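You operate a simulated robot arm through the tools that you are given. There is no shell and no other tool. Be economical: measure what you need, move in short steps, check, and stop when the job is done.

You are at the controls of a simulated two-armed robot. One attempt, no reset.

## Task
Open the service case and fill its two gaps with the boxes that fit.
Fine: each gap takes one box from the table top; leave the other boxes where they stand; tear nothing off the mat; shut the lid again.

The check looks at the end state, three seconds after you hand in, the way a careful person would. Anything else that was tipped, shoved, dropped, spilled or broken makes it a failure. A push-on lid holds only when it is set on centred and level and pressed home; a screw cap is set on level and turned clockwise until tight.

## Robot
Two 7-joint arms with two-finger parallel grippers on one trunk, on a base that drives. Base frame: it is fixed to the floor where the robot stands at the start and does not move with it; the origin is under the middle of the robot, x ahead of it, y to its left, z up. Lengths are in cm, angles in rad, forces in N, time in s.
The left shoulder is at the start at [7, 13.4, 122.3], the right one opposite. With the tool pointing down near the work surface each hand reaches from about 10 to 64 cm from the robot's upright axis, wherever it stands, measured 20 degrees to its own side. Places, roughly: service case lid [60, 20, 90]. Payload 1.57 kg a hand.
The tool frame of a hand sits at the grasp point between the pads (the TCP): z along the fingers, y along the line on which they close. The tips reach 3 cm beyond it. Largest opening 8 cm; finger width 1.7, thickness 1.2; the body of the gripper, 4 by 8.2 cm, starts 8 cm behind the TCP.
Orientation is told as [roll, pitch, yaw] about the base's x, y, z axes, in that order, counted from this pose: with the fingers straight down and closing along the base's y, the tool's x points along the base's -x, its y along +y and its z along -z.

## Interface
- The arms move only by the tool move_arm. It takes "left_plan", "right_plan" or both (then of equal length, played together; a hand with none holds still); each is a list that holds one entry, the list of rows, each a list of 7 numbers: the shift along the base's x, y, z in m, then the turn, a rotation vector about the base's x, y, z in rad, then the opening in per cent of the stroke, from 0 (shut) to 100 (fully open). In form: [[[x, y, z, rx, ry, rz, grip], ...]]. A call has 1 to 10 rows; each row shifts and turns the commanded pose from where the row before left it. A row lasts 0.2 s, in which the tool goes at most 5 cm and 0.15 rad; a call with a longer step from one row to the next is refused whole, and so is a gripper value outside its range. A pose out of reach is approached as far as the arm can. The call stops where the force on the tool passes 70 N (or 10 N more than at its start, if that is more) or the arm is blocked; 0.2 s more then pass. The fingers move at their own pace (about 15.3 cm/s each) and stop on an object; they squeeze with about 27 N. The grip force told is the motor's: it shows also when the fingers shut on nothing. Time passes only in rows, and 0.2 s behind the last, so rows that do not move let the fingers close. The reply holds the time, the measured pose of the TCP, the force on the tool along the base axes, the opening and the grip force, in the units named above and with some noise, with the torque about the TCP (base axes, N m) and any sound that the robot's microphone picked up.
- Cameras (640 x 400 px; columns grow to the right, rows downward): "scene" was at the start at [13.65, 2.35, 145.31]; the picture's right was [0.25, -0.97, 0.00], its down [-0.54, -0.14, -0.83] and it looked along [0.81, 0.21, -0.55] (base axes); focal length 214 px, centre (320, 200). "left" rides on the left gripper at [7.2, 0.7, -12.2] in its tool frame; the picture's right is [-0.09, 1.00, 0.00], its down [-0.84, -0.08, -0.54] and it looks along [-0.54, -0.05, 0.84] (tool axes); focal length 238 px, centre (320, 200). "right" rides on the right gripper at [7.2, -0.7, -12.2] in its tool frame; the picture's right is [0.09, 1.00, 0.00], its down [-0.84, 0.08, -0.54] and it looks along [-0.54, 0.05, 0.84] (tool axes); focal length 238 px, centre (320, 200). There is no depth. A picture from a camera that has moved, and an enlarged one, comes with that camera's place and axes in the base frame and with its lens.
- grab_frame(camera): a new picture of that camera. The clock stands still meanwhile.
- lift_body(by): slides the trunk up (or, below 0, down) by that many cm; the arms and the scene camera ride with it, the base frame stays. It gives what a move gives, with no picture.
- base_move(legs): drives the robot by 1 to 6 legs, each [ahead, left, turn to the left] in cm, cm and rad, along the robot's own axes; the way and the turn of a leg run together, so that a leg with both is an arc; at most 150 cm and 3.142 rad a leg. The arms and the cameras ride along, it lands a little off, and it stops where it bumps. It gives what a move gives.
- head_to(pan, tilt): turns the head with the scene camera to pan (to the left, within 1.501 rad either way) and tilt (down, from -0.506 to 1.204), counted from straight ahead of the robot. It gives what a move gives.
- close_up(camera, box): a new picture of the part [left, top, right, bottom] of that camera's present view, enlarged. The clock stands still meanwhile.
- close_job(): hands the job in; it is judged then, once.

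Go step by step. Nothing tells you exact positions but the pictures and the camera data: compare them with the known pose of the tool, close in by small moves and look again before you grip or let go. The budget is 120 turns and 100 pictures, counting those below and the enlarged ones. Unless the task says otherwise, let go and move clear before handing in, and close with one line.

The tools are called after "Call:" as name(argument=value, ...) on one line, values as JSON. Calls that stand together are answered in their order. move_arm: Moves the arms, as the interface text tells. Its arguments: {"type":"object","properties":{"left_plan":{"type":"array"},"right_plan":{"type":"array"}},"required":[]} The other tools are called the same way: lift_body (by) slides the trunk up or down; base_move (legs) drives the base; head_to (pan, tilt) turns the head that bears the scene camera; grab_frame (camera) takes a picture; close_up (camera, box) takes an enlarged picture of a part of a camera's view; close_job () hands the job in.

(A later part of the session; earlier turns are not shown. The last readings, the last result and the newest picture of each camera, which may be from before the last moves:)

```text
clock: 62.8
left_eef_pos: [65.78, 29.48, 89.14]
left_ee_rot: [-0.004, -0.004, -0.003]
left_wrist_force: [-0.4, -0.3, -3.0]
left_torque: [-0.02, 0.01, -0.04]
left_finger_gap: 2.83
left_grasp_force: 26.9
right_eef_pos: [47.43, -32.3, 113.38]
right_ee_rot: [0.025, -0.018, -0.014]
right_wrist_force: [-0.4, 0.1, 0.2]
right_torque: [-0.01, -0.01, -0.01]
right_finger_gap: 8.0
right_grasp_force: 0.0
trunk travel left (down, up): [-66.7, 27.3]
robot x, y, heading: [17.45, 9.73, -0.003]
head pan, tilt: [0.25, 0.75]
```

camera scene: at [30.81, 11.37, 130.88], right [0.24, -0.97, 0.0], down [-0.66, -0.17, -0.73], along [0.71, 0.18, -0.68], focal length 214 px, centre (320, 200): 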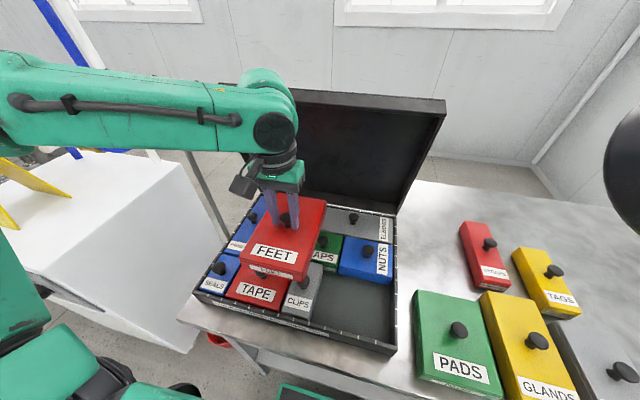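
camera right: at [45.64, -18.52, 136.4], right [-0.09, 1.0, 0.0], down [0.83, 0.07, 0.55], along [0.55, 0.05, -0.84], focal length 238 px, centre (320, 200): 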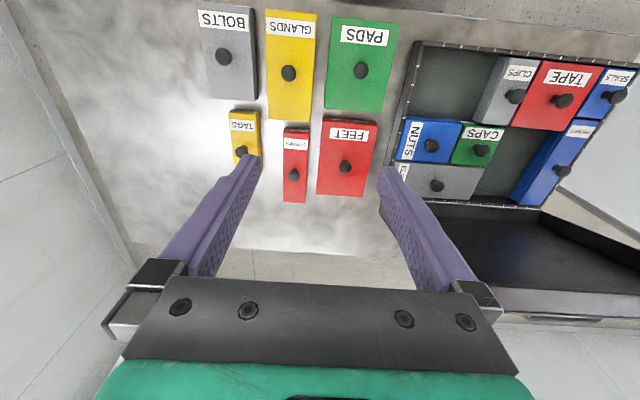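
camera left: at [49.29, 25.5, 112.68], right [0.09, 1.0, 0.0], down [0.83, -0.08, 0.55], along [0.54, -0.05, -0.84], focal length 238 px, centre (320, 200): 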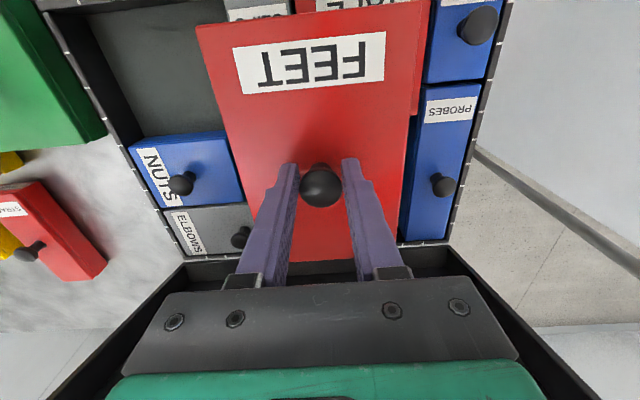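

Call:
move_arm(left_plan=[[[0, 0, -0.001, 0, 0, 0, 0], [0, 0, -0.001, 0, 0, 0, 0], [0, 0, -0.001, 0, 0, 0, 0], [0, 0, 0, 0, 0, 0, 0]]])

Call:
close_up(camera="scene", box=[220, 170, 360, 270])

```text
clock: 63.8
left_eef_pos: [65.94, 29.51, 88.81]
left_ee_rot: [-0.003, -0.002, 0.0]
left_wrist_force: [1.0, 0.2, -2.0]
left_torque: [-0.01, 0.21, 0.04]
left_finger_gap: 2.83
left_grasp_force: 27.2
right_eef_pos: [47.34, -32.33, 113.44]
right_ee_rot: [0.025, -0.018, -0.013]
right_wrist_force: [0.9, 0.4, -1.1]
right_torque: [0.0, 0.03, 0.01]
right_finger_gap: 7.99
right_grasp_force: 0.0
trunk travel left (down, up): [-66.7, 27.3]
robot x, y, heading: [17.79, 9.43, -0.003]
head pan, tilt: [0.25, 0.75]
```

```text
4.00 times, centred on (290, 220) of scene
camera zoom: at [30.8, 11.58, 130.88], right [0.24, -0.97, 0.0], down [-0.66, -0.17, -0.73], along [0.71, 0.18, -0.68], focal length 858 px, centre (440, 120)
```

zoom: 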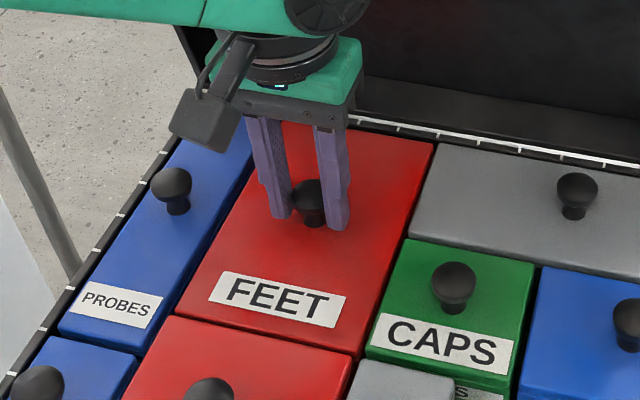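

FEET is level with its neighbours and beginning to bear. I press two more millimetres.

Call:
move_arm(left_plan=[[[0, 0, -0.001, 0, 0, 0, 0], [0, 0, -0.0015, 0, 0, 0, 0], [0, 0, 0, 0, 0, 0, 0]]])

```text
clock: 64.6
left_eef_pos: [65.79, 29.4, 88.82]
left_ee_rot: [-0.003, -0.011, 0.0]
left_wrist_force: [4.5, 4.1, 16.4]
left_torque: [0.09, 0.13, 0.03]
left_finger_gap: 2.83
left_grasp_force: 26.8
right_eef_pos: [47.16, -32.23, 113.58]
right_ee_rot: [0.025, -0.02, -0.013]
right_wrist_force: [0.1, 0.0, -0.7]
right_torque: [0.0, 0.02, 0.04]
right_finger_gap: 8.01
right_grasp_force: 0.1
trunk travel left (down, up): [-66.7, 27.3]
robot x, y, heading: [17.35, 9.33, -0.002]
head pan, tilt: [0.25, 0.75]
```

FEET is seated on the mat (16 N upward). I let go and lift straight up.

Call:
move_arm(left_plan=[[[0, 0, 0, 0, 0, 0, 60], [0, 0, 0, 0, 0, 0, 60], [0, 0, 0.01, 0, 0, 0, 60], [0, 0, 0.03, 0, 0, 0, 60], [0, 0, 0.03, 0, 0, 0, 60], [-0.02, 0, 0.03, 0, 0, 0, 60], [-0.04, 0, 0.02, 0, 0, 0, 60], [-0.04, 0, 0, 0, 0, 0, 60]]])

Call:
grab_frame(camera="scene")

Call:
grab_frame(camera="left")

```text
clock: 66.4
left_eef_pos: [55.81, 29.3, 100.67]
left_ee_rot: [-0.003, -0.006, 0.0]
left_wrist_force: [-0.4, 0.6, 0.5]
left_torque: [-0.03, -0.04, -0.02]
left_finger_gap: 4.78
left_grasp_force: 0.1
right_eef_pos: [47.13, -32.33, 113.51]
right_ee_rot: [0.024, -0.02, -0.014]
right_wrist_force: [0.1, -0.2, 0.8]
right_torque: [-0.04, -0.01, -0.04]
right_finger_gap: 8.0
right_grasp_force: 0.0
trunk travel left (down, up): [-66.7, 27.3]
robot x, y, heading: [17.61, 9.31, -0.001]
head pan, tilt: [0.25, 0.75]
```

```text
35 pictures are left
camera scene: at [30.6, 11.6, 130.9], right [0.24, -0.97, 0.0], down [-0.66, -0.17, -0.73], along [0.71, 0.18, -0.68], focal length 214 px, centre (320, 200)
```

scene: 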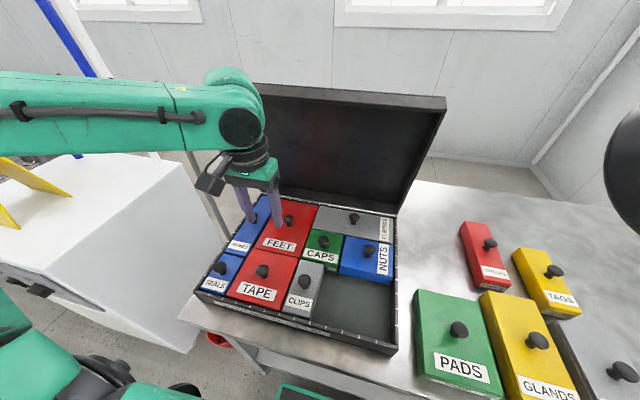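

```text
34 pictures are left
camera left: at [48.46, 29.97, 112.85], right [0.09, 1.0, 0.0], down [0.83, -0.08, 0.55], along [0.54, -0.05, -0.84], focal length 238 px, centre (320, 200)
```

left: 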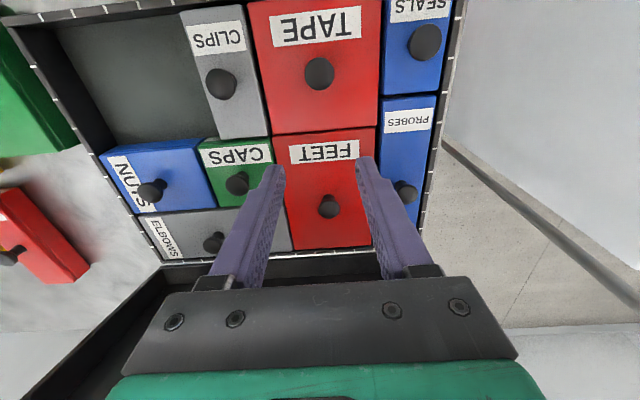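

FEET sits flush in gap A. Next is PADS: I drive 36 cm right and bring the left hand over its knob near (49, −10.4).

Call:
base_move(legs=[[0, -18, 0], [0, -18, 0]])

Call:
move_arm(left_plan=[[[-0.02, -0.01, 0, 0, 0, 0, 60], [-0.02, -0.01, 0, 0, 0, 0, 60], [-0.02, -0.01, 0, 0, 0, 0, 60], [-0.007, -0.008, -0.02, 0, 0, 0, 60]]])

Call:
grab_frame(camera="left")

```text
clock: 69.0
left_eef_pos: [55.82, -6.56, 100.56]
left_ee_rot: [-0.003, -0.007, -0.005]
left_wrist_force: [0.1, 0.4, -0.5]
left_torque: [-0.03, -0.03, 0.02]
left_finger_gap: 4.78
left_grasp_force: 0.1
right_eef_pos: [47.05, -67.97, 113.56]
right_ee_rot: [0.022, -0.019, -0.017]
right_wrist_force: [0.7, 0.2, -0.1]
right_torque: [-0.04, 0.02, -0.05]
right_finger_gap: 8.01
right_grasp_force: 0.0
trunk travel left (down, up): [-66.7, 27.3]
robot x, y, heading: [17.3, -26.52, -0.009]
head pan, tilt: [0.25, 0.75]
```

```text
clock: 70.0
left_eef_pos: [49.24, -10.47, 98.71]
left_ee_rot: [-0.005, -0.005, -0.005]
left_wrist_force: [0.2, 0.3, 0.1]
left_torque: [0.02, -0.02, 0.04]
left_finger_gap: 4.82
left_grasp_force: 0.0
right_eef_pos: [46.95, -68.21, 113.55]
right_ee_rot: [0.024, -0.017, -0.017]
right_wrist_force: [0.0, -0.3, -0.2]
right_torque: [0.01, 0.04, 0.0]
right_finger_gap: 8.01
right_grasp_force: 0.0
trunk travel left (down, up): [-66.7, 27.3]
robot x, y, heading: [17.64, -26.75, -0.006]
head pan, tilt: [0.25, 0.75]
```

```text
33 pictures are left
camera left: at [41.9, -9.74, 110.85], right [0.1, 1.0, 0.0], down [0.83, -0.08, 0.55], along [0.54, -0.06, -0.84], focal length 238 px, centre (320, 200)
```

left: 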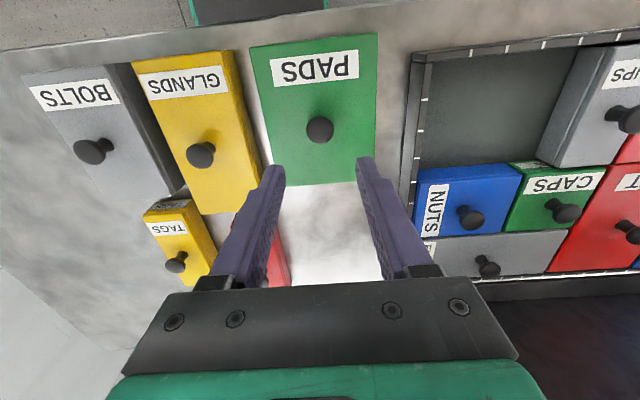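

PADS's knob reads (49.1, −10.6). I lower around it and grip.

Call:
move_arm(left_plan=[[[-0.001, -0.001, -0.03, 0, 0, 0, 60], [0, -0.001, -0.03, 0, 0, 0, 60], [0, 0, -0.02, 0, 0, 0, 60], [0, 0, 0, 0, 0, 0, 60]]])

Call:
grab_frame(camera="left")

```text
clock: 71.0
left_eef_pos: [50.62, -10.66, 91.86]
left_ee_rot: [-0.002, -0.004, -0.005]
left_wrist_force: [0.2, -0.4, -0.4]
left_torque: [0.03, -0.02, -0.04]
left_finger_gap: 4.82
left_grasp_force: 0.1
left hand out of reach, approached as far as the arm can: row 2
right_eef_pos: [46.96, -68.4, 113.52]
right_ee_rot: [0.025, -0.019, -0.017]
right_wrist_force: [-0.3, -0.1, 0.1]
right_torque: [0.01, 0.04, 0.03]
right_finger_gap: 7.98
right_grasp_force: 0.0
trunk travel left (down, up): [-66.7, 27.3]
robot x, y, heading: [17.89, -26.56, -0.007]
head pan, tilt: [0.25, 0.75]
```

```text
32 pictures are left
camera left: at [43.35, -9.95, 104.0], right [0.1, 1.0, 0.0], down [0.83, -0.08, 0.55], along [0.54, -0.06, -0.84], focal length 238 px, centre (320, 200)
```

left: 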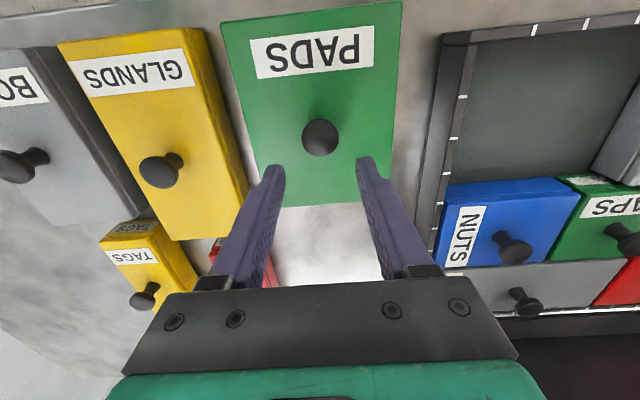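

The arm is too close to the robot here. I lift a little, drive 9 cm back, and re-approach.

Call:
move_arm(left_plan=[[[0, 0, 0.03, 0, 0, 0, 60], [0, 0, 0.03, 0, 0, 0, 60]]])

Call:
base_move(legs=[[-9, 0, 0]])

```text
clock: 71.6
left_eef_pos: [50.64, -10.77, 97.95]
left_ee_rot: [-0.005, -0.006, -0.004]
left_wrist_force: [0.8, -0.2, -0.4]
left_torque: [-0.01, 0.01, 0.02]
left_finger_gap: 4.81
left_grasp_force: 0.0
right_eef_pos: [46.92, -68.22, 113.5]
right_ee_rot: [0.025, -0.018, -0.018]
right_wrist_force: [-0.6, -0.4, 0.5]
right_torque: [0.04, -0.02, 0.01]
right_finger_gap: 7.99
right_grasp_force: 0.1
trunk travel left (down, up): [-66.7, 27.3]
robot x, y, heading: [17.08, -26.52, -0.01]
head pan, tilt: [0.25, 0.75]
```

```text
clock: 72.7
left_eef_pos: [41.75, -10.57, 97.75]
left_ee_rot: [-0.005, -0.004, -0.006]
left_wrist_force: [-0.2, -0.5, 0.3]
left_torque: [0.03, -0.01, 0.0]
left_finger_gap: 4.79
left_grasp_force: 0.0
right_eef_pos: [37.97, -68.07, 113.37]
right_ee_rot: [0.025, -0.018, -0.019]
right_wrist_force: [0.7, -0.1, 0.5]
right_torque: [0.02, 0.0, -0.01]
right_finger_gap: 8.02
right_grasp_force: 0.1
trunk travel left (down, up): [-66.7, 27.3]
robot x, y, heading: [8.54, -26.56, -0.009]
head pan, tilt: [0.25, 0.75]
```

Call:
move_arm(left_plan=[[[0.025, 0, 0, 0, 0, 0, 60], [0.025, 0, 0, 0, 0, 0.003, 60], [0.023, 0, -0.02, 0, 0, 0.003, 60], [0, 0, -0.03, 0, 0, 0, 60], [0, 0, -0.018, 0, 0, 0, 60], [0, 0, 0, 0, 0, 0, 60]]])

Call:
grab_frame(camera="left")

```text
clock: 74.1
left_eef_pos: [48.97, -10.61, 90.94]
left_ee_rot: [-0.004, -0.005, 0.001]
left_wrist_force: [-0.4, 0.5, 1.0]
left_torque: [0.03, -0.02, 0.04]
left_finger_gap: 4.81
left_grasp_force: 0.0
right_eef_pos: [38.12, -68.15, 113.49]
right_ee_rot: [0.023, -0.018, -0.02]
right_wrist_force: [0.6, 0.6, -0.5]
right_torque: [-0.03, 0.0, -0.01]
right_finger_gap: 8.01
right_grasp_force: 0.1
trunk travel left (down, up): [-66.7, 27.3]
robot x, y, heading: [8.48, -26.24, -0.008]
head pan, tilt: [0.25, 0.75]
```

```text
31 pictures are left
camera left: at [41.72, -9.91, 103.15], right [0.09, 1.0, 0.0], down [0.83, -0.08, 0.55], along [0.54, -0.05, -0.84], focal length 238 px, centre (320, 200)
```

left: 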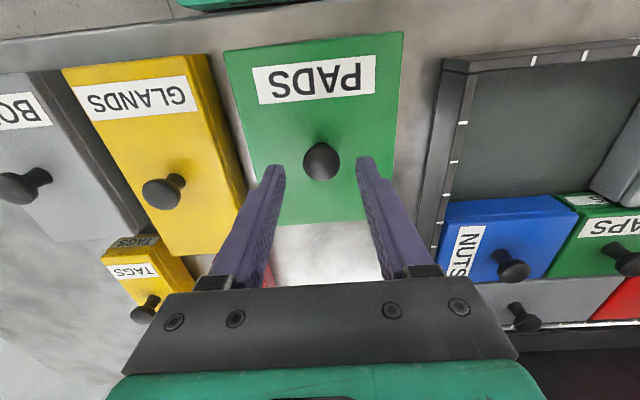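

Alignment matches the FEET grasp within a few millimetres. I go down 3.1 cm, close and lift.

Call:
move_arm(left_plan=[[[-0.002, 0, -0.016, 0, 0, 0, 60], [0, 0, -0.015, 0, 0, 0, 60], [0, 0, 0, 0, 0, 0, 0], [0, 0, 0, 0, 0, 0, 0], [0, 0, 0, 0, 0, 0, 0]]])

Call:
move_arm(left_plan=[[[0, 0, 0.005, 0, 0, 0, 0], [0, 0, 0.01, 0, 0, 0, 0], [0, 0, 0.02, 0, 0, 0, 0], [0, 0, 0.03, 0, 0, 0, 0], [0, 0, 0.03, 0, 0, 0, 0], [0, 0, 0.03, 0, 0, 0, 0]]])

Call:
grab_frame(camera="left")

```text
clock: 75.3
left_eef_pos: [48.93, -10.55, 87.97]
left_ee_rot: [-0.005, -0.005, -0.002]
left_wrist_force: [1.3, 1.6, -0.1]
left_torque: [0.03, 0.17, -0.03]
left_finger_gap: 2.81
left_grasp_force: 26.7
right_eef_pos: [37.86, -68.22, 113.48]
right_ee_rot: [0.024, -0.017, -0.02]
right_wrist_force: [0.6, 0.0, -0.1]
right_torque: [-0.02, 0.0, -0.02]
right_finger_gap: 8.0
right_grasp_force: 0.1
trunk travel left (down, up): [-66.7, 27.3]
robot x, y, heading: [8.47, -26.36, -0.008]
head pan, tilt: [0.25, 0.75]
```

```text
clock: 76.7
left_eef_pos: [48.66, -10.67, 100.34]
left_ee_rot: [-0.003, -0.002, -0.001]
left_wrist_force: [0.0, 1.0, -2.4]
left_torque: [0.0, 0.01, 0.02]
left_finger_gap: 2.79
left_grasp_force: 27.1
right_eef_pos: [37.96, -68.31, 113.52]
right_ee_rot: [0.023, -0.018, -0.019]
right_wrist_force: [0.7, 0.1, -0.5]
right_torque: [0.03, 0.0, -0.02]
right_finger_gap: 7.99
right_grasp_force: 0.1
trunk travel left (down, up): [-66.7, 27.3]
robot x, y, heading: [8.55, -26.37, -0.009]
head pan, tilt: [0.25, 0.75]
```

```text
30 pictures are left
camera left: at [41.52, -10.01, 112.56], right [0.09, 1.0, 0.0], down [0.83, -0.08, 0.55], along [0.54, -0.05, -0.84], focal length 238 px, centre (320, 200)
```

left: 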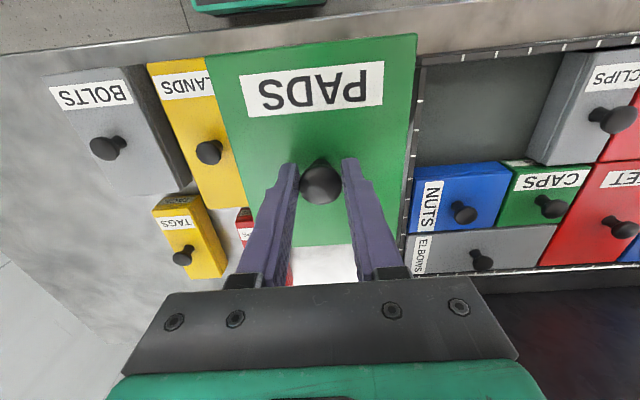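

PADS is held level. I turn it 90° clockwise here in the air, then drive left to bring it toward gap B.

Call:
move_arm(left_plan=[[[0, 0, 0, 0, 0, -0.1, 0], [0, 0, 0, 0, 0, -0.15, 0], [0, 0, 0, 0, 0, -0.15, 0], [0, 0, 0, 0, 0, -0.15, 0], [0, 0, 0, 0, 0, -0.15, 0], [0, 0, 0, 0, 0, -0.15, 0], [0, 0, 0, 0, 0, -0.15, 0], [0, 0, 0, 0, 0, -0.15, 0], [0, 0, 0, 0, 0, -0.15, 0], [0, 0, 0, 0, 0, -0.15, 0]]])

Call:
move_arm(left_plan=[[[0, 0, 0, 0, 0, -0.06, 0], [0, 0, 0, 0, 0, -0.06, 0]]])

Call:
base_move(legs=[[0, 19, 0]])

Call:
grab_frame(camera="scene")

```text
clock: 78.9
left_eef_pos: [48.7, -10.51, 100.42]
left_ee_rot: [-0.005, -0.002, -1.452]
left_wrist_force: [-1.0, -1.0, -2.7]
left_torque: [0.02, -0.01, -0.01]
left_finger_gap: 2.82
left_grasp_force: 27.3
right_eef_pos: [38.04, -68.18, 113.55]
right_ee_rot: [0.024, -0.017, -0.02]
right_wrist_force: [0.2, 0.1, -0.1]
right_torque: [0.01, 0.01, -0.01]
right_finger_gap: 7.98
right_grasp_force: 0.1
trunk travel left (down, up): [-66.7, 27.3]
robot x, y, heading: [8.63, -26.39, -0.007]
head pan, tilt: [0.25, 0.75]
```

```text
clock: 79.5
left_eef_pos: [48.68, -10.64, 100.3]
left_ee_rot: [-0.003, -0.006, -1.571]
left_wrist_force: [0.3, -0.2, -2.3]
left_torque: [0.01, -0.03, 0.02]
left_finger_gap: 2.84
left_grasp_force: 27.3
right_eef_pos: [37.94, -68.16, 113.58]
right_ee_rot: [0.025, -0.017, -0.021]
right_wrist_force: [0.2, 1.2, 0.7]
right_torque: [-0.01, -0.01, 0.0]
right_finger_gap: 8.0
right_grasp_force: 0.0
trunk travel left (down, up): [-66.7, 27.3]
robot x, y, heading: [8.66, -26.29, -0.011]
head pan, tilt: [0.25, 0.75]
```

```text
clock: 81.1
left_eef_pos: [48.92, 7.82, 100.27]
left_ee_rot: [-0.004, -0.003, -1.571]
left_wrist_force: [0.0, 0.3, -3.0]
left_torque: [0.05, 0.01, 0.01]
left_finger_gap: 2.81
left_grasp_force: 26.9
right_eef_pos: [38.1, -49.78, 113.47]
right_ee_rot: [0.025, -0.016, -0.02]
right_wrist_force: [-0.7, 0.4, 0.4]
right_torque: [-0.01, 0.01, 0.01]
right_finger_gap: 8.0
right_grasp_force: 0.1
trunk travel left (down, up): [-66.7, 27.3]
robot x, y, heading: [8.6, -7.5, -0.009]
head pan, tilt: [0.25, 0.75]
```

```text
29 pictures are left
camera scene: at [21.79, -5.88, 130.88], right [0.24, -0.97, 0.0], down [-0.66, -0.16, -0.73], along [0.71, 0.18, -0.68], focal length 214 px, centre (320, 200)
```

scene: 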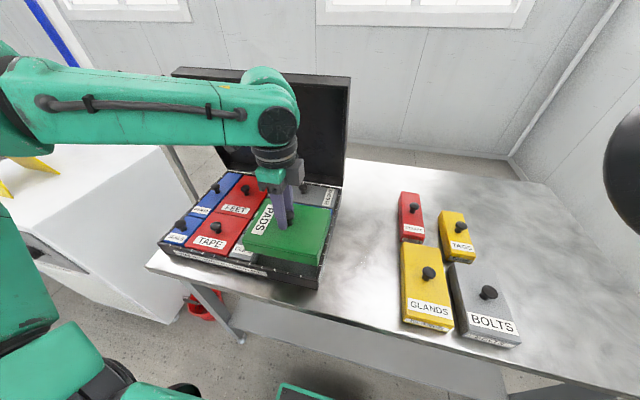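

PADS is turned and hangs over the case. I shift it to about (50.9, 9.1), lower to z≈94.5 and measure.

Call:
move_arm(left_plan=[[[0.01, 0.006, 0, 0, 0, 0, 0], [0.01, 0.006, -0.015, 0, 0, 0, 0], [0, 0, -0.02, 0, 0, 0, 0], [0, 0, -0.02, 0, 0, 0, 0], [0, 0, 0, 0, 0, 0, 0]]])

Call:
close_up(camera="scene", box=[220, 190, 350, 295])

Call:
close_up(camera="left", box=[120, 0, 520, 290])

```text
clock: 82.3
left_eef_pos: [50.77, 9.28, 94.64]
left_ee_rot: [-0.003, -0.005, -1.569]
left_wrist_force: [0.8, -0.8, -3.9]
left_torque: [-0.02, -0.02, -0.01]
left_finger_gap: 2.83
left_grasp_force: 27.2
right_eef_pos: [38.26, -49.72, 113.47]
right_ee_rot: [0.025, -0.016, -0.02]
right_wrist_force: [1.1, -0.8, 0.6]
right_torque: [0.02, 0.01, -0.05]
right_finger_gap: 7.98
right_grasp_force: 0.0
trunk travel left (down, up): [-66.7, 27.3]
robot x, y, heading: [8.31, -8.0, -0.003]
head pan, tilt: [0.25, 0.75]
```

```text
3.81 times, centred on (285, 242) of scene
camera zoom: at [21.79, -5.7, 130.88], right [0.24, -0.97, 0.0], down [-0.66, -0.16, -0.73], along [0.71, 0.18, -0.68], focal length 817 px, centre (453, 38)
```

zoom: 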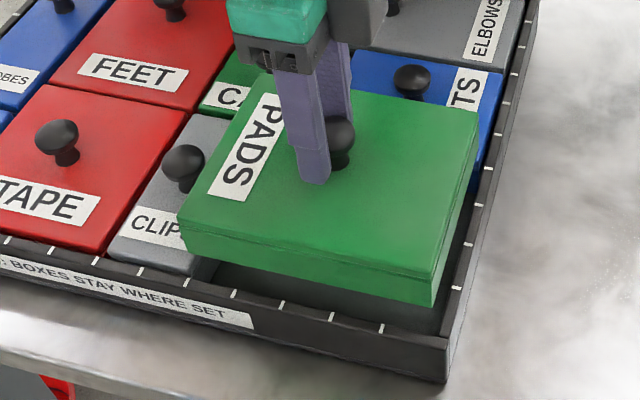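

```text
1.38 times, centred on (320, 145) of left
camera zoom: at [51.5, 16.42, 106.93], right [1.0, -0.09, 0.0], down [-0.07, -0.83, 0.55], along [-0.05, -0.54, -0.84], focal length 329 px, centre (320, 276)
```

zoom: 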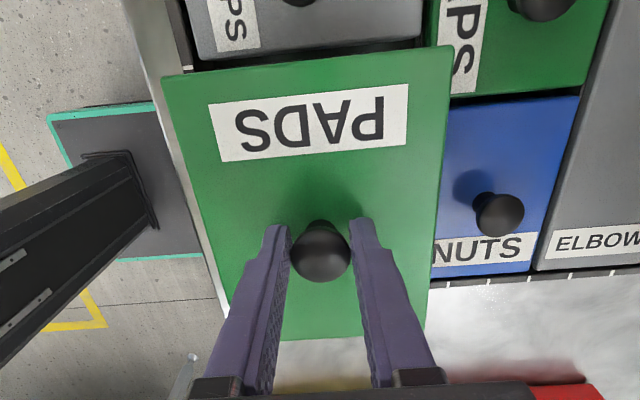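

By both cameras PADS is centred near (50.75, 9.0) and gap B spans about x 44.0–57.3, y 1.0–17.0, centre (50.65, 9.0). I lower 2 cm to the level of the neighbours' tops and look closely.

Call:
move_arm(left_plan=[[[-0.0005, 0, -0.01, 0, 0, 0, 0], [0, 0, -0.01, 0, 0, 0, 0], [0, 0, 0, 0, 0, 0, 0]]])

Call:
close_up(camera="scene", box=[235, 205, 345, 290])

Call:
close_up(camera="left", box=[200, 0, 500, 200])

```text
clock: 83.1
left_eef_pos: [50.72, 9.22, 92.72]
left_ee_rot: [-0.005, -0.003, -1.571]
left_wrist_force: [0.4, 0.1, -3.5]
left_torque: [0.01, 0.0, -0.01]
left_finger_gap: 2.84
left_grasp_force: 26.9
right_eef_pos: [38.14, -49.59, 113.55]
right_ee_rot: [0.024, -0.019, -0.018]
right_wrist_force: [0.7, 0.1, 0.0]
right_torque: [-0.02, 0.01, 0.01]
right_finger_gap: 8.0
right_grasp_force: 0.1
trunk travel left (down, up): [-66.7, 27.3]
robot x, y, heading: [8.62, -7.7, -0.004]
head pan, tilt: [0.25, 0.75]
```

```text
4.71 times, centred on (290, 248) of scene
camera zoom: at [21.78, -5.72, 130.88], right [0.24, -0.97, 0.0], down [-0.66, -0.16, -0.73], along [0.71, 0.18, -0.68], focal length 1009 px, centre (461, -24)
```

zoom: 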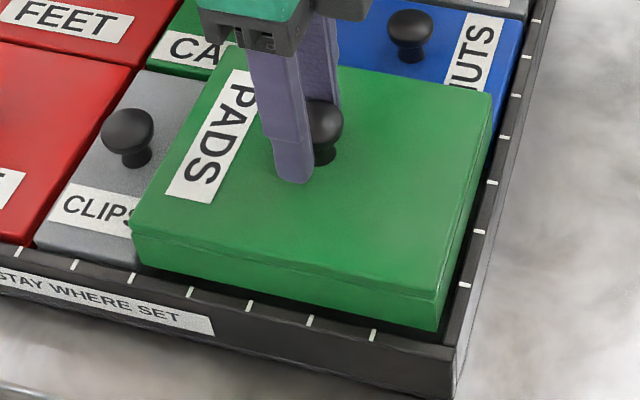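

```text
2.00 times, centred on (350, 100) of left
camera zoom: at [51.43, 16.37, 104.97], right [1.0, -0.09, 0.0], down [-0.07, -0.83, 0.55], along [-0.05, -0.54, -0.84], focal length 477 px, centre (260, 400)
```

zoom: 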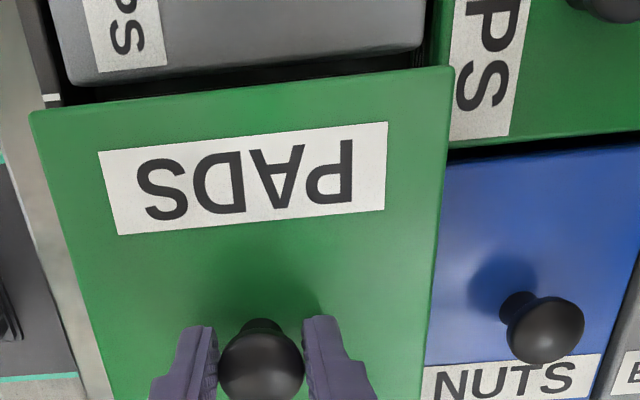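

Clear gaps show on the front, right and CLIPS sides. I nudge +0.1 cm in y and lower carefully.

Call:
move_arm(left_plan=[[[0, 0.001, 0, 0, 0, 0, 0], [0, 0, -0.003, 0, 0, 0, 0], [0, 0, -0.003, 0, 0, 0, 0], [0, 0, -0.003, 0, 0, 0, 0], [0, 0, 0, 0, 0, 0, 0]]])

Call:
close_up(camera="scene", box=[235, 205, 345, 290])

```text
clock: 84.3
left_eef_pos: [50.82, 9.22, 91.93]
left_ee_rot: [-0.006, -0.005, -1.571]
left_wrist_force: [0.2, -0.3, -2.2]
left_torque: [0.05, 0.01, -0.04]
left_finger_gap: 2.83
left_grasp_force: 27.3
right_eef_pos: [38.1, -49.72, 113.64]
right_ee_rot: [0.024, -0.019, -0.022]
right_wrist_force: [-0.4, 0.2, 0.3]
right_torque: [0.02, -0.03, 0.04]
right_finger_gap: 8.02
right_grasp_force: 0.1
trunk travel left (down, up): [-66.7, 27.3]
robot x, y, heading: [8.13, -8.05, -0.005]
head pan, tilt: [0.25, 0.75]
```

```text
4.71 times, centred on (290, 248) of scene
camera zoom: at [21.8, -5.72, 130.88], right [0.24, -0.97, 0.0], down [-0.66, -0.16, -0.73], along [0.71, 0.18, -0.68], focal length 1009 px, centre (461, -24)
```

zoom: 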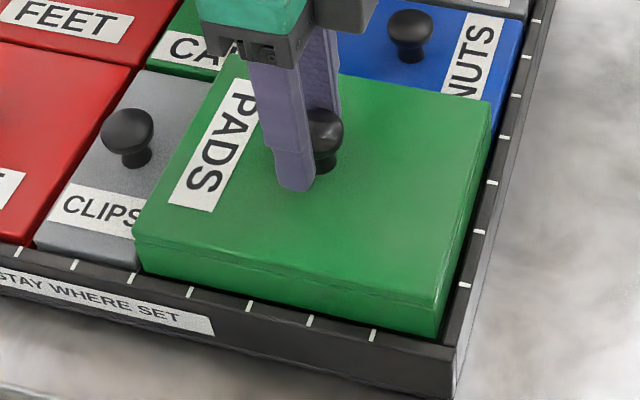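

PADS is inside the rim with no contact force. I continue down.

Call:
move_arm(left_plan=[[[0, 0, -0.003, 0, 0, 0, 0], [0, 0, -0.003, 0, 0, 0, 0], [0, 0, -0.003, 0, 0, 0, 0], [0, 0, -0.003, 0, 0, 0, 0], [0, 0, -0.003, 0, 0, 0, 0], [0, 0, 0, 0, 0, 0, 0]]])

Call:
close_up(camera="scene", box=[235, 205, 345, 290])

Call:
close_up(camera="left", box=[200, 0, 500, 200])

```text
clock: 85.7
left_eef_pos: [50.82, 9.13, 90.51]
left_ee_rot: [-0.006, -0.004, -1.568]
left_wrist_force: [-0.3, 0.1, -1.6]
left_torque: [-0.01, -0.02, 0.01]
left_finger_gap: 2.84
left_grasp_force: 27.2
right_eef_pos: [38.2, -49.71, 113.47]
right_ee_rot: [0.023, -0.019, -0.019]
right_wrist_force: [-0.9, 0.0, -0.6]
right_torque: [0.0, -0.04, 0.01]
right_finger_gap: 8.01
right_grasp_force: 0.1
trunk travel left (down, up): [-66.7, 27.3]
robot x, y, heading: [8.44, -7.8, -0.007]
head pan, tilt: [0.25, 0.75]
```

```text
4.71 times, centred on (290, 248) of scene
camera zoom: at [21.79, -5.72, 130.88], right [0.24, -0.97, 0.0], down [-0.66, -0.16, -0.73], along [0.71, 0.18, -0.68], focal length 1009 px, centre (461, -24)
```

zoom: 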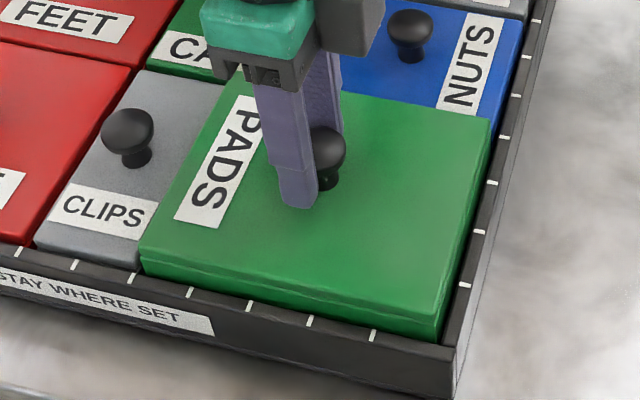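

```text
2.00 times, centred on (350, 100) of left
camera zoom: at [51.49, 16.42, 102.72], right [1.0, -0.09, 0.0], down [-0.07, -0.83, 0.55], along [-0.05, -0.54, -0.84], focal length 477 px, centre (260, 400)
```

zoom: 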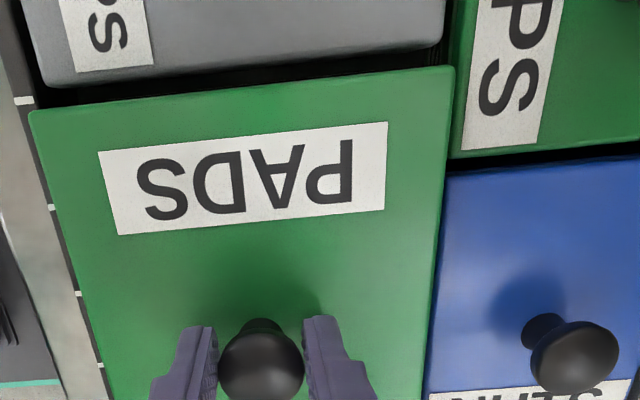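

Clean on all sides. I lower the rest, ending in 1 mm rows.

Call:
move_arm(left_plan=[[[0, 0, -0.003, 0, 0, 0, 0], [0, 0, -0.003, 0, 0, 0, 0], [0, 0, -0.003, 0, 0, 0, 0], [0, 0, -0.002, 0, 0, 0, 0], [0, 0, -0.001, 0, 0, 0, 0], [0, 0, 0, 0, 0, 0, 0]]])

Call:
move_arm(left_plan=[[[0, 0, -0.001, 0, 0, 0, 0], [0, 0, -0.001, 0, 0, 0, 0], [0, 0, -0.001, 0, 0, 0, 0], [0, 0, 0, 0, 0, 0, 0]]])

```text
clock: 87.1
left_eef_pos: [50.87, 9.22, 89.28]
left_ee_rot: [-0.006, -0.006, -1.568]
left_wrist_force: [-0.1, 0.2, -2.9]
left_torque: [0.03, 0.01, 0.03]
left_finger_gap: 2.82
left_grasp_force: 26.7
right_eef_pos: [38.15, -49.61, 113.46]
right_ee_rot: [0.025, -0.018, -0.02]
right_wrist_force: [0.5, 0.5, -0.1]
right_torque: [-0.01, -0.02, 0.0]
right_finger_gap: 8.0
right_grasp_force: 0.1
trunk travel left (down, up): [-66.7, 27.3]
robot x, y, heading: [8.62, -7.88, -0.004]
head pan, tilt: [0.25, 0.75]
```

```text
clock: 88.1
left_eef_pos: [50.72, 9.36, 88.95]
left_ee_rot: [-0.006, -0.003, -1.569]
left_wrist_force: [0.1, 0.8, -2.9]
left_torque: [0.0, -0.02, 0.01]
left_finger_gap: 2.84
left_grasp_force: 27.4
right_eef_pos: [38.28, -49.7, 113.55]
right_ee_rot: [0.024, -0.017, -0.02]
right_wrist_force: [-1.1, 0.1, 0.2]
right_torque: [0.02, -0.01, -0.04]
right_finger_gap: 7.99
right_grasp_force: 0.0
trunk travel left (down, up): [-66.7, 27.3]
robot x, y, heading: [8.65, -7.57, -0.005]
head pan, tilt: [0.25, 0.75]
```

Call:
move_arm(left_plan=[[[0, 0, -0.001, 0, 0, 0, 0], [0, 0, -0.001, 0, 0, 0, 0], [0, 0, -0.001, 0, 0, 0, 0], [0, 0, 0, 0, 0, 0, 0]]])

```text
clock: 89.1
left_eef_pos: [51.02, 9.33, 88.69]
left_ee_rot: [-0.002, -0.004, -1.57]
left_wrist_force: [-1.0, 1.4, 3.5]
left_torque: [0.08, 0.04, 0.01]
left_finger_gap: 2.83
left_grasp_force: 27.0
right_eef_pos: [38.12, -49.64, 113.6]
right_ee_rot: [0.026, -0.018, -0.019]
right_wrist_force: [0.2, -0.2, 0.4]
right_torque: [0.01, 0.0, 0.01]
right_finger_gap: 8.02
right_grasp_force: 0.0
trunk travel left (down, up): [-66.7, 27.3]
robot x, y, heading: [8.29, -7.76, -0.009]
head pan, tilt: [0.25, 0.75]
```

PADS touches the mat. I press one more millimetre, open, and lift straight up.

Call:
move_arm(left_plan=[[[0, 0, -0.0015, 0, 0, 0, 0], [0, 0, 0, 0, 0, 0, 0], [0, 0, 0, 0, 0, 0, 60], [0, 0, 0, 0, 0, 0, 60], [0, 0, 0.01, 0, 0, 0, 60], [0, 0, 0.03, 0, 0, 0, 60], [0, 0, 0.04, 0, 0, 0, 60], [0, 0, 0.04, 0, 0, 0, 60]]])

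Call:
grab_frame(camera="scene")

```text
clock: 90.9
left_eef_pos: [50.93, 9.26, 100.69]
left_ee_rot: [-0.004, -0.006, -1.57]
left_wrist_force: [0.5, 0.1, 1.1]
left_torque: [0.01, -0.03, -0.03]
left_finger_gap: 4.79
left_grasp_force: 0.1
right_eef_pos: [38.06, -49.7, 113.5]
right_ee_rot: [0.025, -0.019, -0.019]
right_wrist_force: [-1.3, -0.2, 0.0]
right_torque: [0.02, 0.01, -0.01]
right_finger_gap: 8.01
right_grasp_force: 0.0
trunk travel left (down, up): [-66.7, 27.3]
robot x, y, heading: [8.61, -7.74, -0.001]
head pan, tilt: [0.25, 0.75]
```

```text
21 pictures are left
camera scene: at [21.69, -5.77, 130.89], right [0.24, -0.97, 0.0], down [-0.66, -0.16, -0.73], along [0.71, 0.18, -0.68], focal length 214 px, centre (320, 200)
```

scene: 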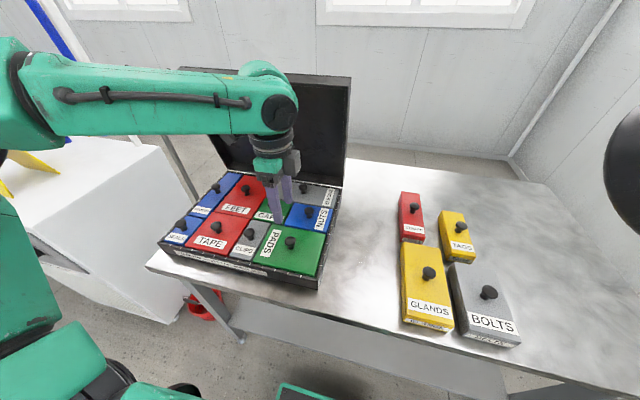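

Both gaps are filled. Now for the lid: I'll raise the trunk and hand, drive forward again, and hook the open left fingers over the lid's top edge (y≈9, clear of the handle) to pull it forward.

Call:
lift_body(by=20)

Call:
move_arm(left_plan=[[[0, 0, 0.03, 0, -0.1, 0, 100], [0, 0, 0.03, 0, -0.1, 0, 100], [0, 0, 0.03, 0, -0.1, 0, 100], [0, 0, 0.01, 0, -0.1, 0, 100]]])

Call:
base_move(legs=[[9, 0, 0]])

Call:
grab_frame(camera="scene")

```text
clock: 93.0
left_eef_pos: [50.92, 9.26, 120.57]
left_ee_rot: [-0.003, -0.006, -1.569]
left_wrist_force: [0.2, -0.1, 0.0]
left_torque: [-0.02, -0.02, -0.01]
left_finger_gap: 4.79
left_grasp_force: 0.1
right_eef_pos: [38.12, -49.7, 133.46]
right_ee_rot: [0.023, -0.017, -0.02]
right_wrist_force: [0.2, 0.2, 1.1]
right_torque: [0.02, -0.02, -0.02]
right_finger_gap: 7.99
right_grasp_force: 0.1
trunk travel left (down, up): [-86.7, 7.3]
robot x, y, heading: [8.69, -7.67, -0.01]
head pan, tilt: [0.25, 0.75]
```

```text
clock: 94.0
left_eef_pos: [50.83, 9.29, 130.62]
left_ee_rot: [0.397, -0.004, -1.571]
left_wrist_force: [-0.4, -0.1, 0.4]
left_torque: [0.01, 0.02, -0.01]
left_finger_gap: 8.01
left_grasp_force: 0.0
right_eef_pos: [38.06, -49.62, 133.58]
right_ee_rot: [0.025, -0.019, -0.019]
right_wrist_force: [0.2, -0.7, -0.8]
right_torque: [0.0, 0.0, 0.04]
right_finger_gap: 7.99
right_grasp_force: 0.1
trunk travel left (down, up): [-86.7, 7.3]
robot x, y, heading: [8.9, -7.76, -0.005]
head pan, tilt: [0.25, 0.75]
```

```text
clock: 95.1
left_eef_pos: [58.94, 9.1, 130.96]
left_ee_rot: [0.403, -0.007, -1.573]
left_wrist_force: [0.2, 0.3, 1.0]
left_torque: [0.0, 0.0, 0.01]
left_finger_gap: 8.01
left_grasp_force: 0.1
right_eef_pos: [45.97, -49.85, 133.65]
right_ee_rot: [0.025, -0.024, -0.022]
right_wrist_force: [-0.7, -1.2, 0.3]
right_torque: [-0.03, -0.06, 0.02]
right_finger_gap: 7.98
right_grasp_force: 0.1
trunk travel left (down, up): [-86.7, 7.3]
robot x, y, heading: [17.87, -8.07, -0.008]
head pan, tilt: [0.25, 0.75]
```

```text
20 pictures are left
camera scene: at [29.6, -5.79, 150.97], right [0.24, -0.97, 0.0], down [-0.66, -0.16, -0.74], along [0.71, 0.17, -0.68], focal length 214 px, centre (320, 200)
```

scene: 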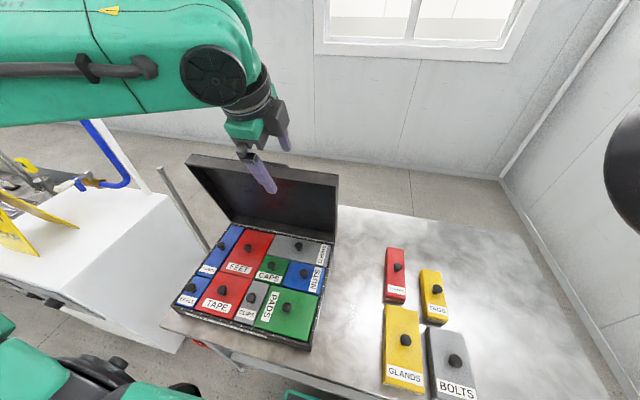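

The lid leans at about 75°, its top edge around x 68–71, z≈120. I bring the open fingers above it and then down over the edge.

Call:
move_arm(left_plan=[[[0.025, 0, -0.01, 0, 0, 0, 100], [0.025, 0, -0.01, 0, 0, 0, 100], [0.025, 0, -0.012, 0, 0, 0, 100], [0, 0, 0, 0, 0, 0, 100]]])

Call:
grab_frame(camera="left")

Call:
close_up(camera="scene", box=[180, 80, 360, 250])

```text
clock: 96.1
left_eef_pos: [67.49, 9.25, 127.46]
left_ee_rot: [0.395, -0.004, -1.572]
left_wrist_force: [0.0, 0.6, -0.1]
left_torque: [-0.03, 0.0, 0.01]
left_finger_gap: 8.02
left_grasp_force: 0.1
right_eef_pos: [47.06, -49.62, 133.42]
right_ee_rot: [0.025, -0.019, -0.021]
right_wrist_force: [0.0, 0.2, 0.2]
right_torque: [0.02, -0.03, 0.01]
right_finger_gap: 8.01
right_grasp_force: 0.0
trunk travel left (down, up): [-86.7, 7.3]
robot x, y, heading: [17.42, -7.65, -0.013]
head pan, tilt: [0.25, 0.75]
```

```text
19 pictures are left
camera left: at [63.36, 16.42, 139.0], right [0.92, -0.09, 0.38], down [-0.28, -0.83, 0.47], along [0.28, -0.54, -0.79], focal length 238 px, centre (320, 200)
```

left: 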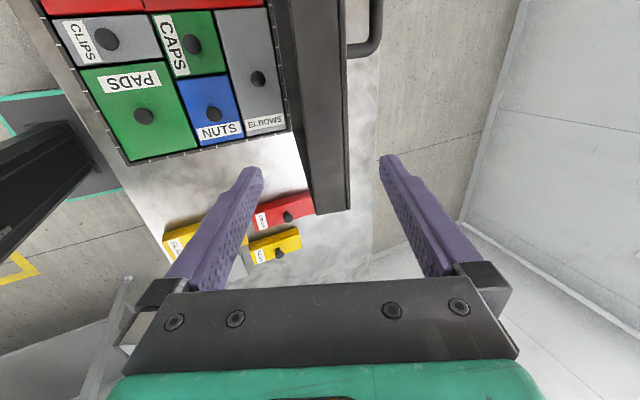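

```text
2.35 times, centred on (270, 165) of scene
camera zoom: at [30.65, -5.8, 150.87], right [0.24, -0.97, 0.0], down [-0.66, -0.16, -0.73], along [0.71, 0.17, -0.68], focal length 505 px, centre (438, 282)
```

zoom: 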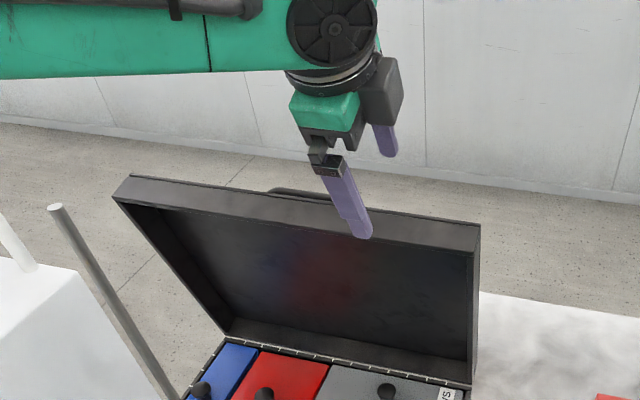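

The lid's edge lies between the fingers, with the handle behind it farther left. I lower over the edge.

Call:
move_arm(left_plan=[[[0.006, 0, -0.02, 0, 0, 0, 100], [0.006, 0, -0.02, 0, 0, 0, 100], [0.005, 0, -0.02, 0, 0, 0, 100], [0.004, 0, -0.012, 0, 0, 0, 100], [0, 0, 0, 0, 0, 0, 100]]])

Call:
grab_frame(camera="left")

```text
clock: 97.3
left_eef_pos: [69.34, 9.21, 120.32]
left_ee_rot: [0.395, -0.006, -1.573]
left_wrist_force: [1.0, -0.2, -0.6]
left_torque: [-0.02, 0.0, 0.03]
left_finger_gap: 7.99
left_grasp_force: 0.1
right_eef_pos: [46.78, -49.73, 133.4]
right_ee_rot: [0.024, -0.018, -0.021]
right_wrist_force: [0.2, 0.3, -0.7]
right_torque: [-0.02, 0.01, -0.02]
right_finger_gap: 8.01
right_grasp_force: 0.0
trunk travel left (down, up): [-86.7, 7.3]
robot x, y, heading: [17.43, -7.89, -0.005]
head pan, tilt: [0.25, 0.75]
```

```text
17 pictures are left
camera left: at [65.24, 16.46, 131.78], right [0.92, -0.09, 0.38], down [-0.28, -0.83, 0.47], along [0.28, -0.54, -0.79], focal length 238 px, centre (320, 200)
```

left: 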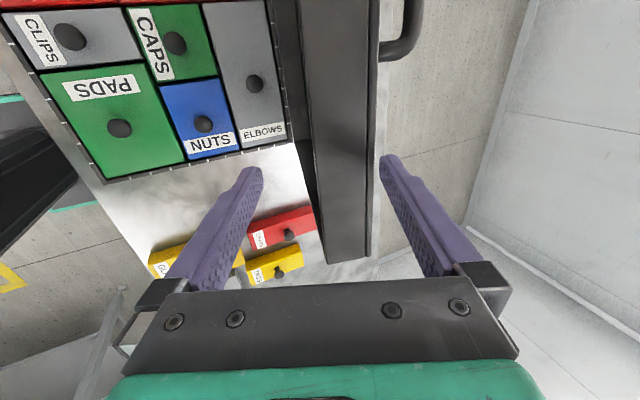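

The fingers straddle the lid's edge. I pull it forward along its arc, turning the hand along with it.

Call:
move_arm(left_plan=[[[-0.014, 0, -0.004, 0, -0.043, 0, 100], [-0.014, 0, -0.005, 0, -0.043, 0, 100], [-0.013, 0, -0.005, 0, -0.043, 0, 100], [-0.013, 0, -0.006, 0, -0.043, 0, 100], [-0.013, 0, -0.006, 0, -0.043, 0, 100], [-0.0125, 0, -0.007, 0, -0.043, 0, 100], [-0.012, 0, -0.008, 0, -0.043, 0, 100], [-0.012, 0, -0.008, 0, -0.043, 0, 100]]])

Call:
grab_frame(camera="scene")

```text
clock: 99.1
left_eef_pos: [63.17, 9.24, 117.75]
left_ee_rot: [0.589, -0.004, -1.572]
left_wrist_force: [0.1, -0.4, 0.0]
left_torque: [0.01, -0.01, 0.0]
left_finger_gap: 7.99
left_grasp_force: 0.0
left hand out of reach, approached as far as the arm can: row 5, 6, 7, 8
right_eef_pos: [46.88, -49.7, 133.6]
right_ee_rot: [0.025, -0.018, -0.022]
right_wrist_force: [0.0, 0.5, 0.3]
right_torque: [0.0, 0.0, 0.02]
right_finger_gap: 7.99
right_grasp_force: 0.0
trunk travel left (down, up): [-86.7, 7.3]
robot x, y, heading: [17.68, -7.76, -0.013]
head pan, tilt: [0.25, 0.75]
```

```text
16 pictures are left
camera scene: at [30.48, -5.78, 150.89], right [0.24, -0.97, 0.0], down [-0.66, -0.16, -0.73], along [0.71, 0.17, -0.68], focal length 214 px, centre (320, 200)
```

scene: 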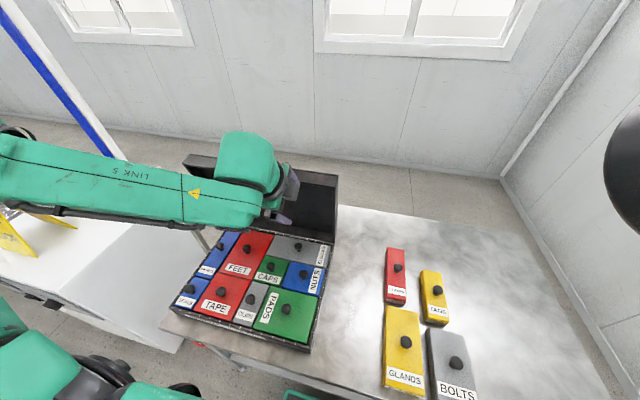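

The lid seems hardly to have moved. I look through the left camera.

Call:
grab_frame(camera="left")

```text
15 pictures are left
camera left: at [56.94, 16.44, 128.35], right [0.83, -0.09, 0.55], down [-0.37, -0.83, 0.41], along [0.42, -0.54, -0.72], focal length 238 px, centre (320, 200)
```

left: 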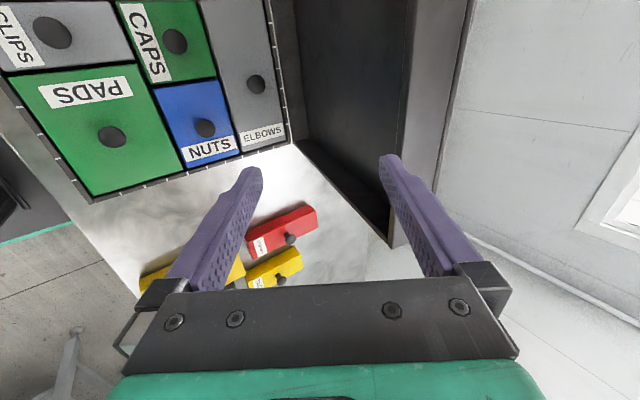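

The rear finger passed above the lid's edge: the edge is near x 70–72.6, z≈118. I back up, level the hand, and go over again further forward and deeper.

Call:
lift_body(by=2)

Call:
move_arm(left_plan=[[[0, 0, 0.03, 0, 0.08, 0, 100], [0, 0, 0.03, 0, 0.08, 0, 100], [0.02, 0, 0.01, 0, 0.08, 0, 100], [0.025, 0, 0, 0, 0.08, 0, 100], [0.02, 0, 0, 0, 0.07, 0, 100], [0.013, 0, -0.005, 0, 0, 0, 100]]])

```text
clock: 99.8
left_eef_pos: [63.09, 9.13, 119.87]
left_ee_rot: [0.59, -0.004, -1.573]
left_wrist_force: [0.1, 0.6, -0.2]
left_torque: [-0.02, -0.02, -0.01]
left_finger_gap: 8.01
left_grasp_force: 0.1
right_eef_pos: [46.83, -49.82, 135.51]
right_ee_rot: [0.025, -0.018, -0.022]
right_wrist_force: [-0.3, 0.0, -0.6]
right_torque: [-0.01, -0.03, 0.02]
right_finger_gap: 8.0
right_grasp_force: 0.1
trunk travel left (down, up): [-88.7, 5.3]
robot x, y, heading: [17.22, -7.67, -0.008]
head pan, tilt: [0.25, 0.75]
```

```text
clock: 101.2
left_eef_pos: [70.94, 9.24, 126.22]
left_ee_rot: [0.201, -0.007, -1.574]
left_wrist_force: [0.0, 0.2, -0.3]
left_torque: [-0.01, -0.02, 0.0]
left_finger_gap: 8.0
left_grasp_force: 0.0
right_eef_pos: [46.9, -49.75, 135.54]
right_ee_rot: [0.024, -0.018, -0.021]
right_wrist_force: [0.2, -0.1, 0.7]
right_torque: [0.01, 0.04, 0.03]
right_finger_gap: 7.98
right_grasp_force: 0.0
trunk travel left (down, up): [-88.7, 5.3]
robot x, y, heading: [17.35, -8.06, -0.008]
head pan, tilt: [0.25, 0.75]
```

Call:
move_arm(left_plan=[[[0, 0, -0.02, 0, 0, 0, 100], [0, 0, -0.02, 0, 0, 0, 100], [0.001, 0, -0.02, 0, 0, 0, 100], [0.002, 0, -0.02, 0, 0, 0, 100], [0.001, 0, -0.012, 0, 0, 0, 100], [0, 0, 0, 0, 0, 0, 100]]])

Call:
grab_frame(camera="left")

```text
clock: 102.6
left_eef_pos: [71.41, 9.04, 116.95]
left_ee_rot: [0.202, -0.005, -1.571]
left_wrist_force: [-0.2, 0.7, -0.4]
left_torque: [0.01, 0.01, 0.0]
left_finger_gap: 8.0
left_grasp_force: 0.0
right_eef_pos: [46.84, -49.8, 135.56]
right_ee_rot: [0.024, -0.019, -0.021]
right_wrist_force: [-0.2, 0.2, 0.3]
right_torque: [0.01, 0.01, 0.0]
right_finger_gap: 7.98
right_grasp_force: 0.0
trunk travel left (down, up): [-88.7, 5.3]
robot x, y, heading: [17.16, -7.71, -0.009]
head pan, tilt: [0.25, 0.75]
```

```text
14 pictures are left
camera left: at [69.58, 16.4, 129.18], right [0.98, -0.09, 0.2], down [-0.18, -0.83, 0.52], along [0.12, -0.54, -0.83], focal length 238 px, centre (320, 200)
```

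left: 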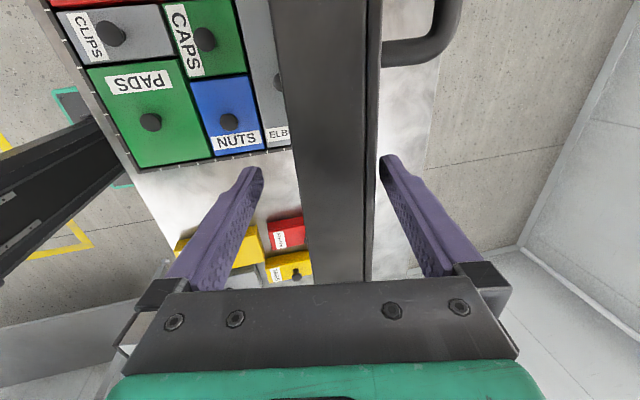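

The lid's edge is now well between the fingers. I pull forward and down along the arc.

Call:
move_arm(left_plan=[[[-0.012, 0, -0.003, 0, -0.03, 0, 100], [-0.014, 0, -0.004, 0, -0.03, 0, 100], [-0.014, 0, -0.005, 0, -0.03, 0, 100], [-0.014, 0, -0.006, 0, -0.03, 0, 100], [-0.013, 0, -0.007, 0, -0.03, 0, 100]]])

Call:
grab_frame(camera="left")

```text
clock: 103.8
left_eef_pos: [64.65, 9.28, 114.64]
left_ee_rot: [0.35, -0.005, -1.573]
left_wrist_force: [-0.5, -0.5, -0.7]
left_torque: [0.01, 0.02, -0.02]
left_finger_gap: 7.98
left_grasp_force: 0.0
right_eef_pos: [46.72, -49.73, 135.54]
right_ee_rot: [0.024, -0.019, -0.02]
right_wrist_force: [-0.1, 0.8, -0.4]
right_torque: [-0.01, 0.0, 0.0]
right_finger_gap: 8.0
right_grasp_force: 0.1
trunk travel left (down, up): [-88.7, 5.3]
robot x, y, heading: [17.72, -7.72, -0.006]
head pan, tilt: [0.25, 0.75]
```

```text
13 pictures are left
camera left: at [61.02, 16.4, 126.25], right [0.93, -0.09, 0.34], down [-0.26, -0.83, 0.49], along [0.24, -0.54, -0.8], focal length 238 px, centre (320, 200)
```

left: 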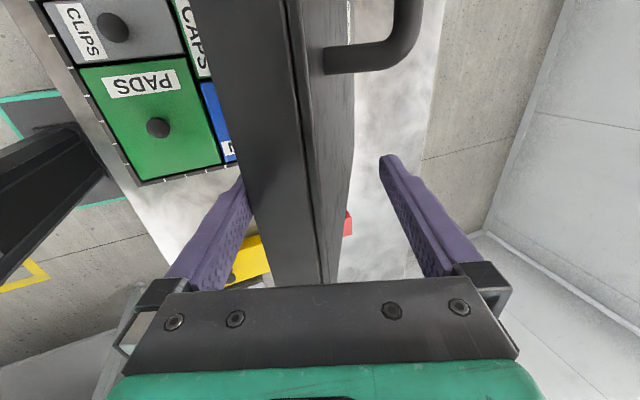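

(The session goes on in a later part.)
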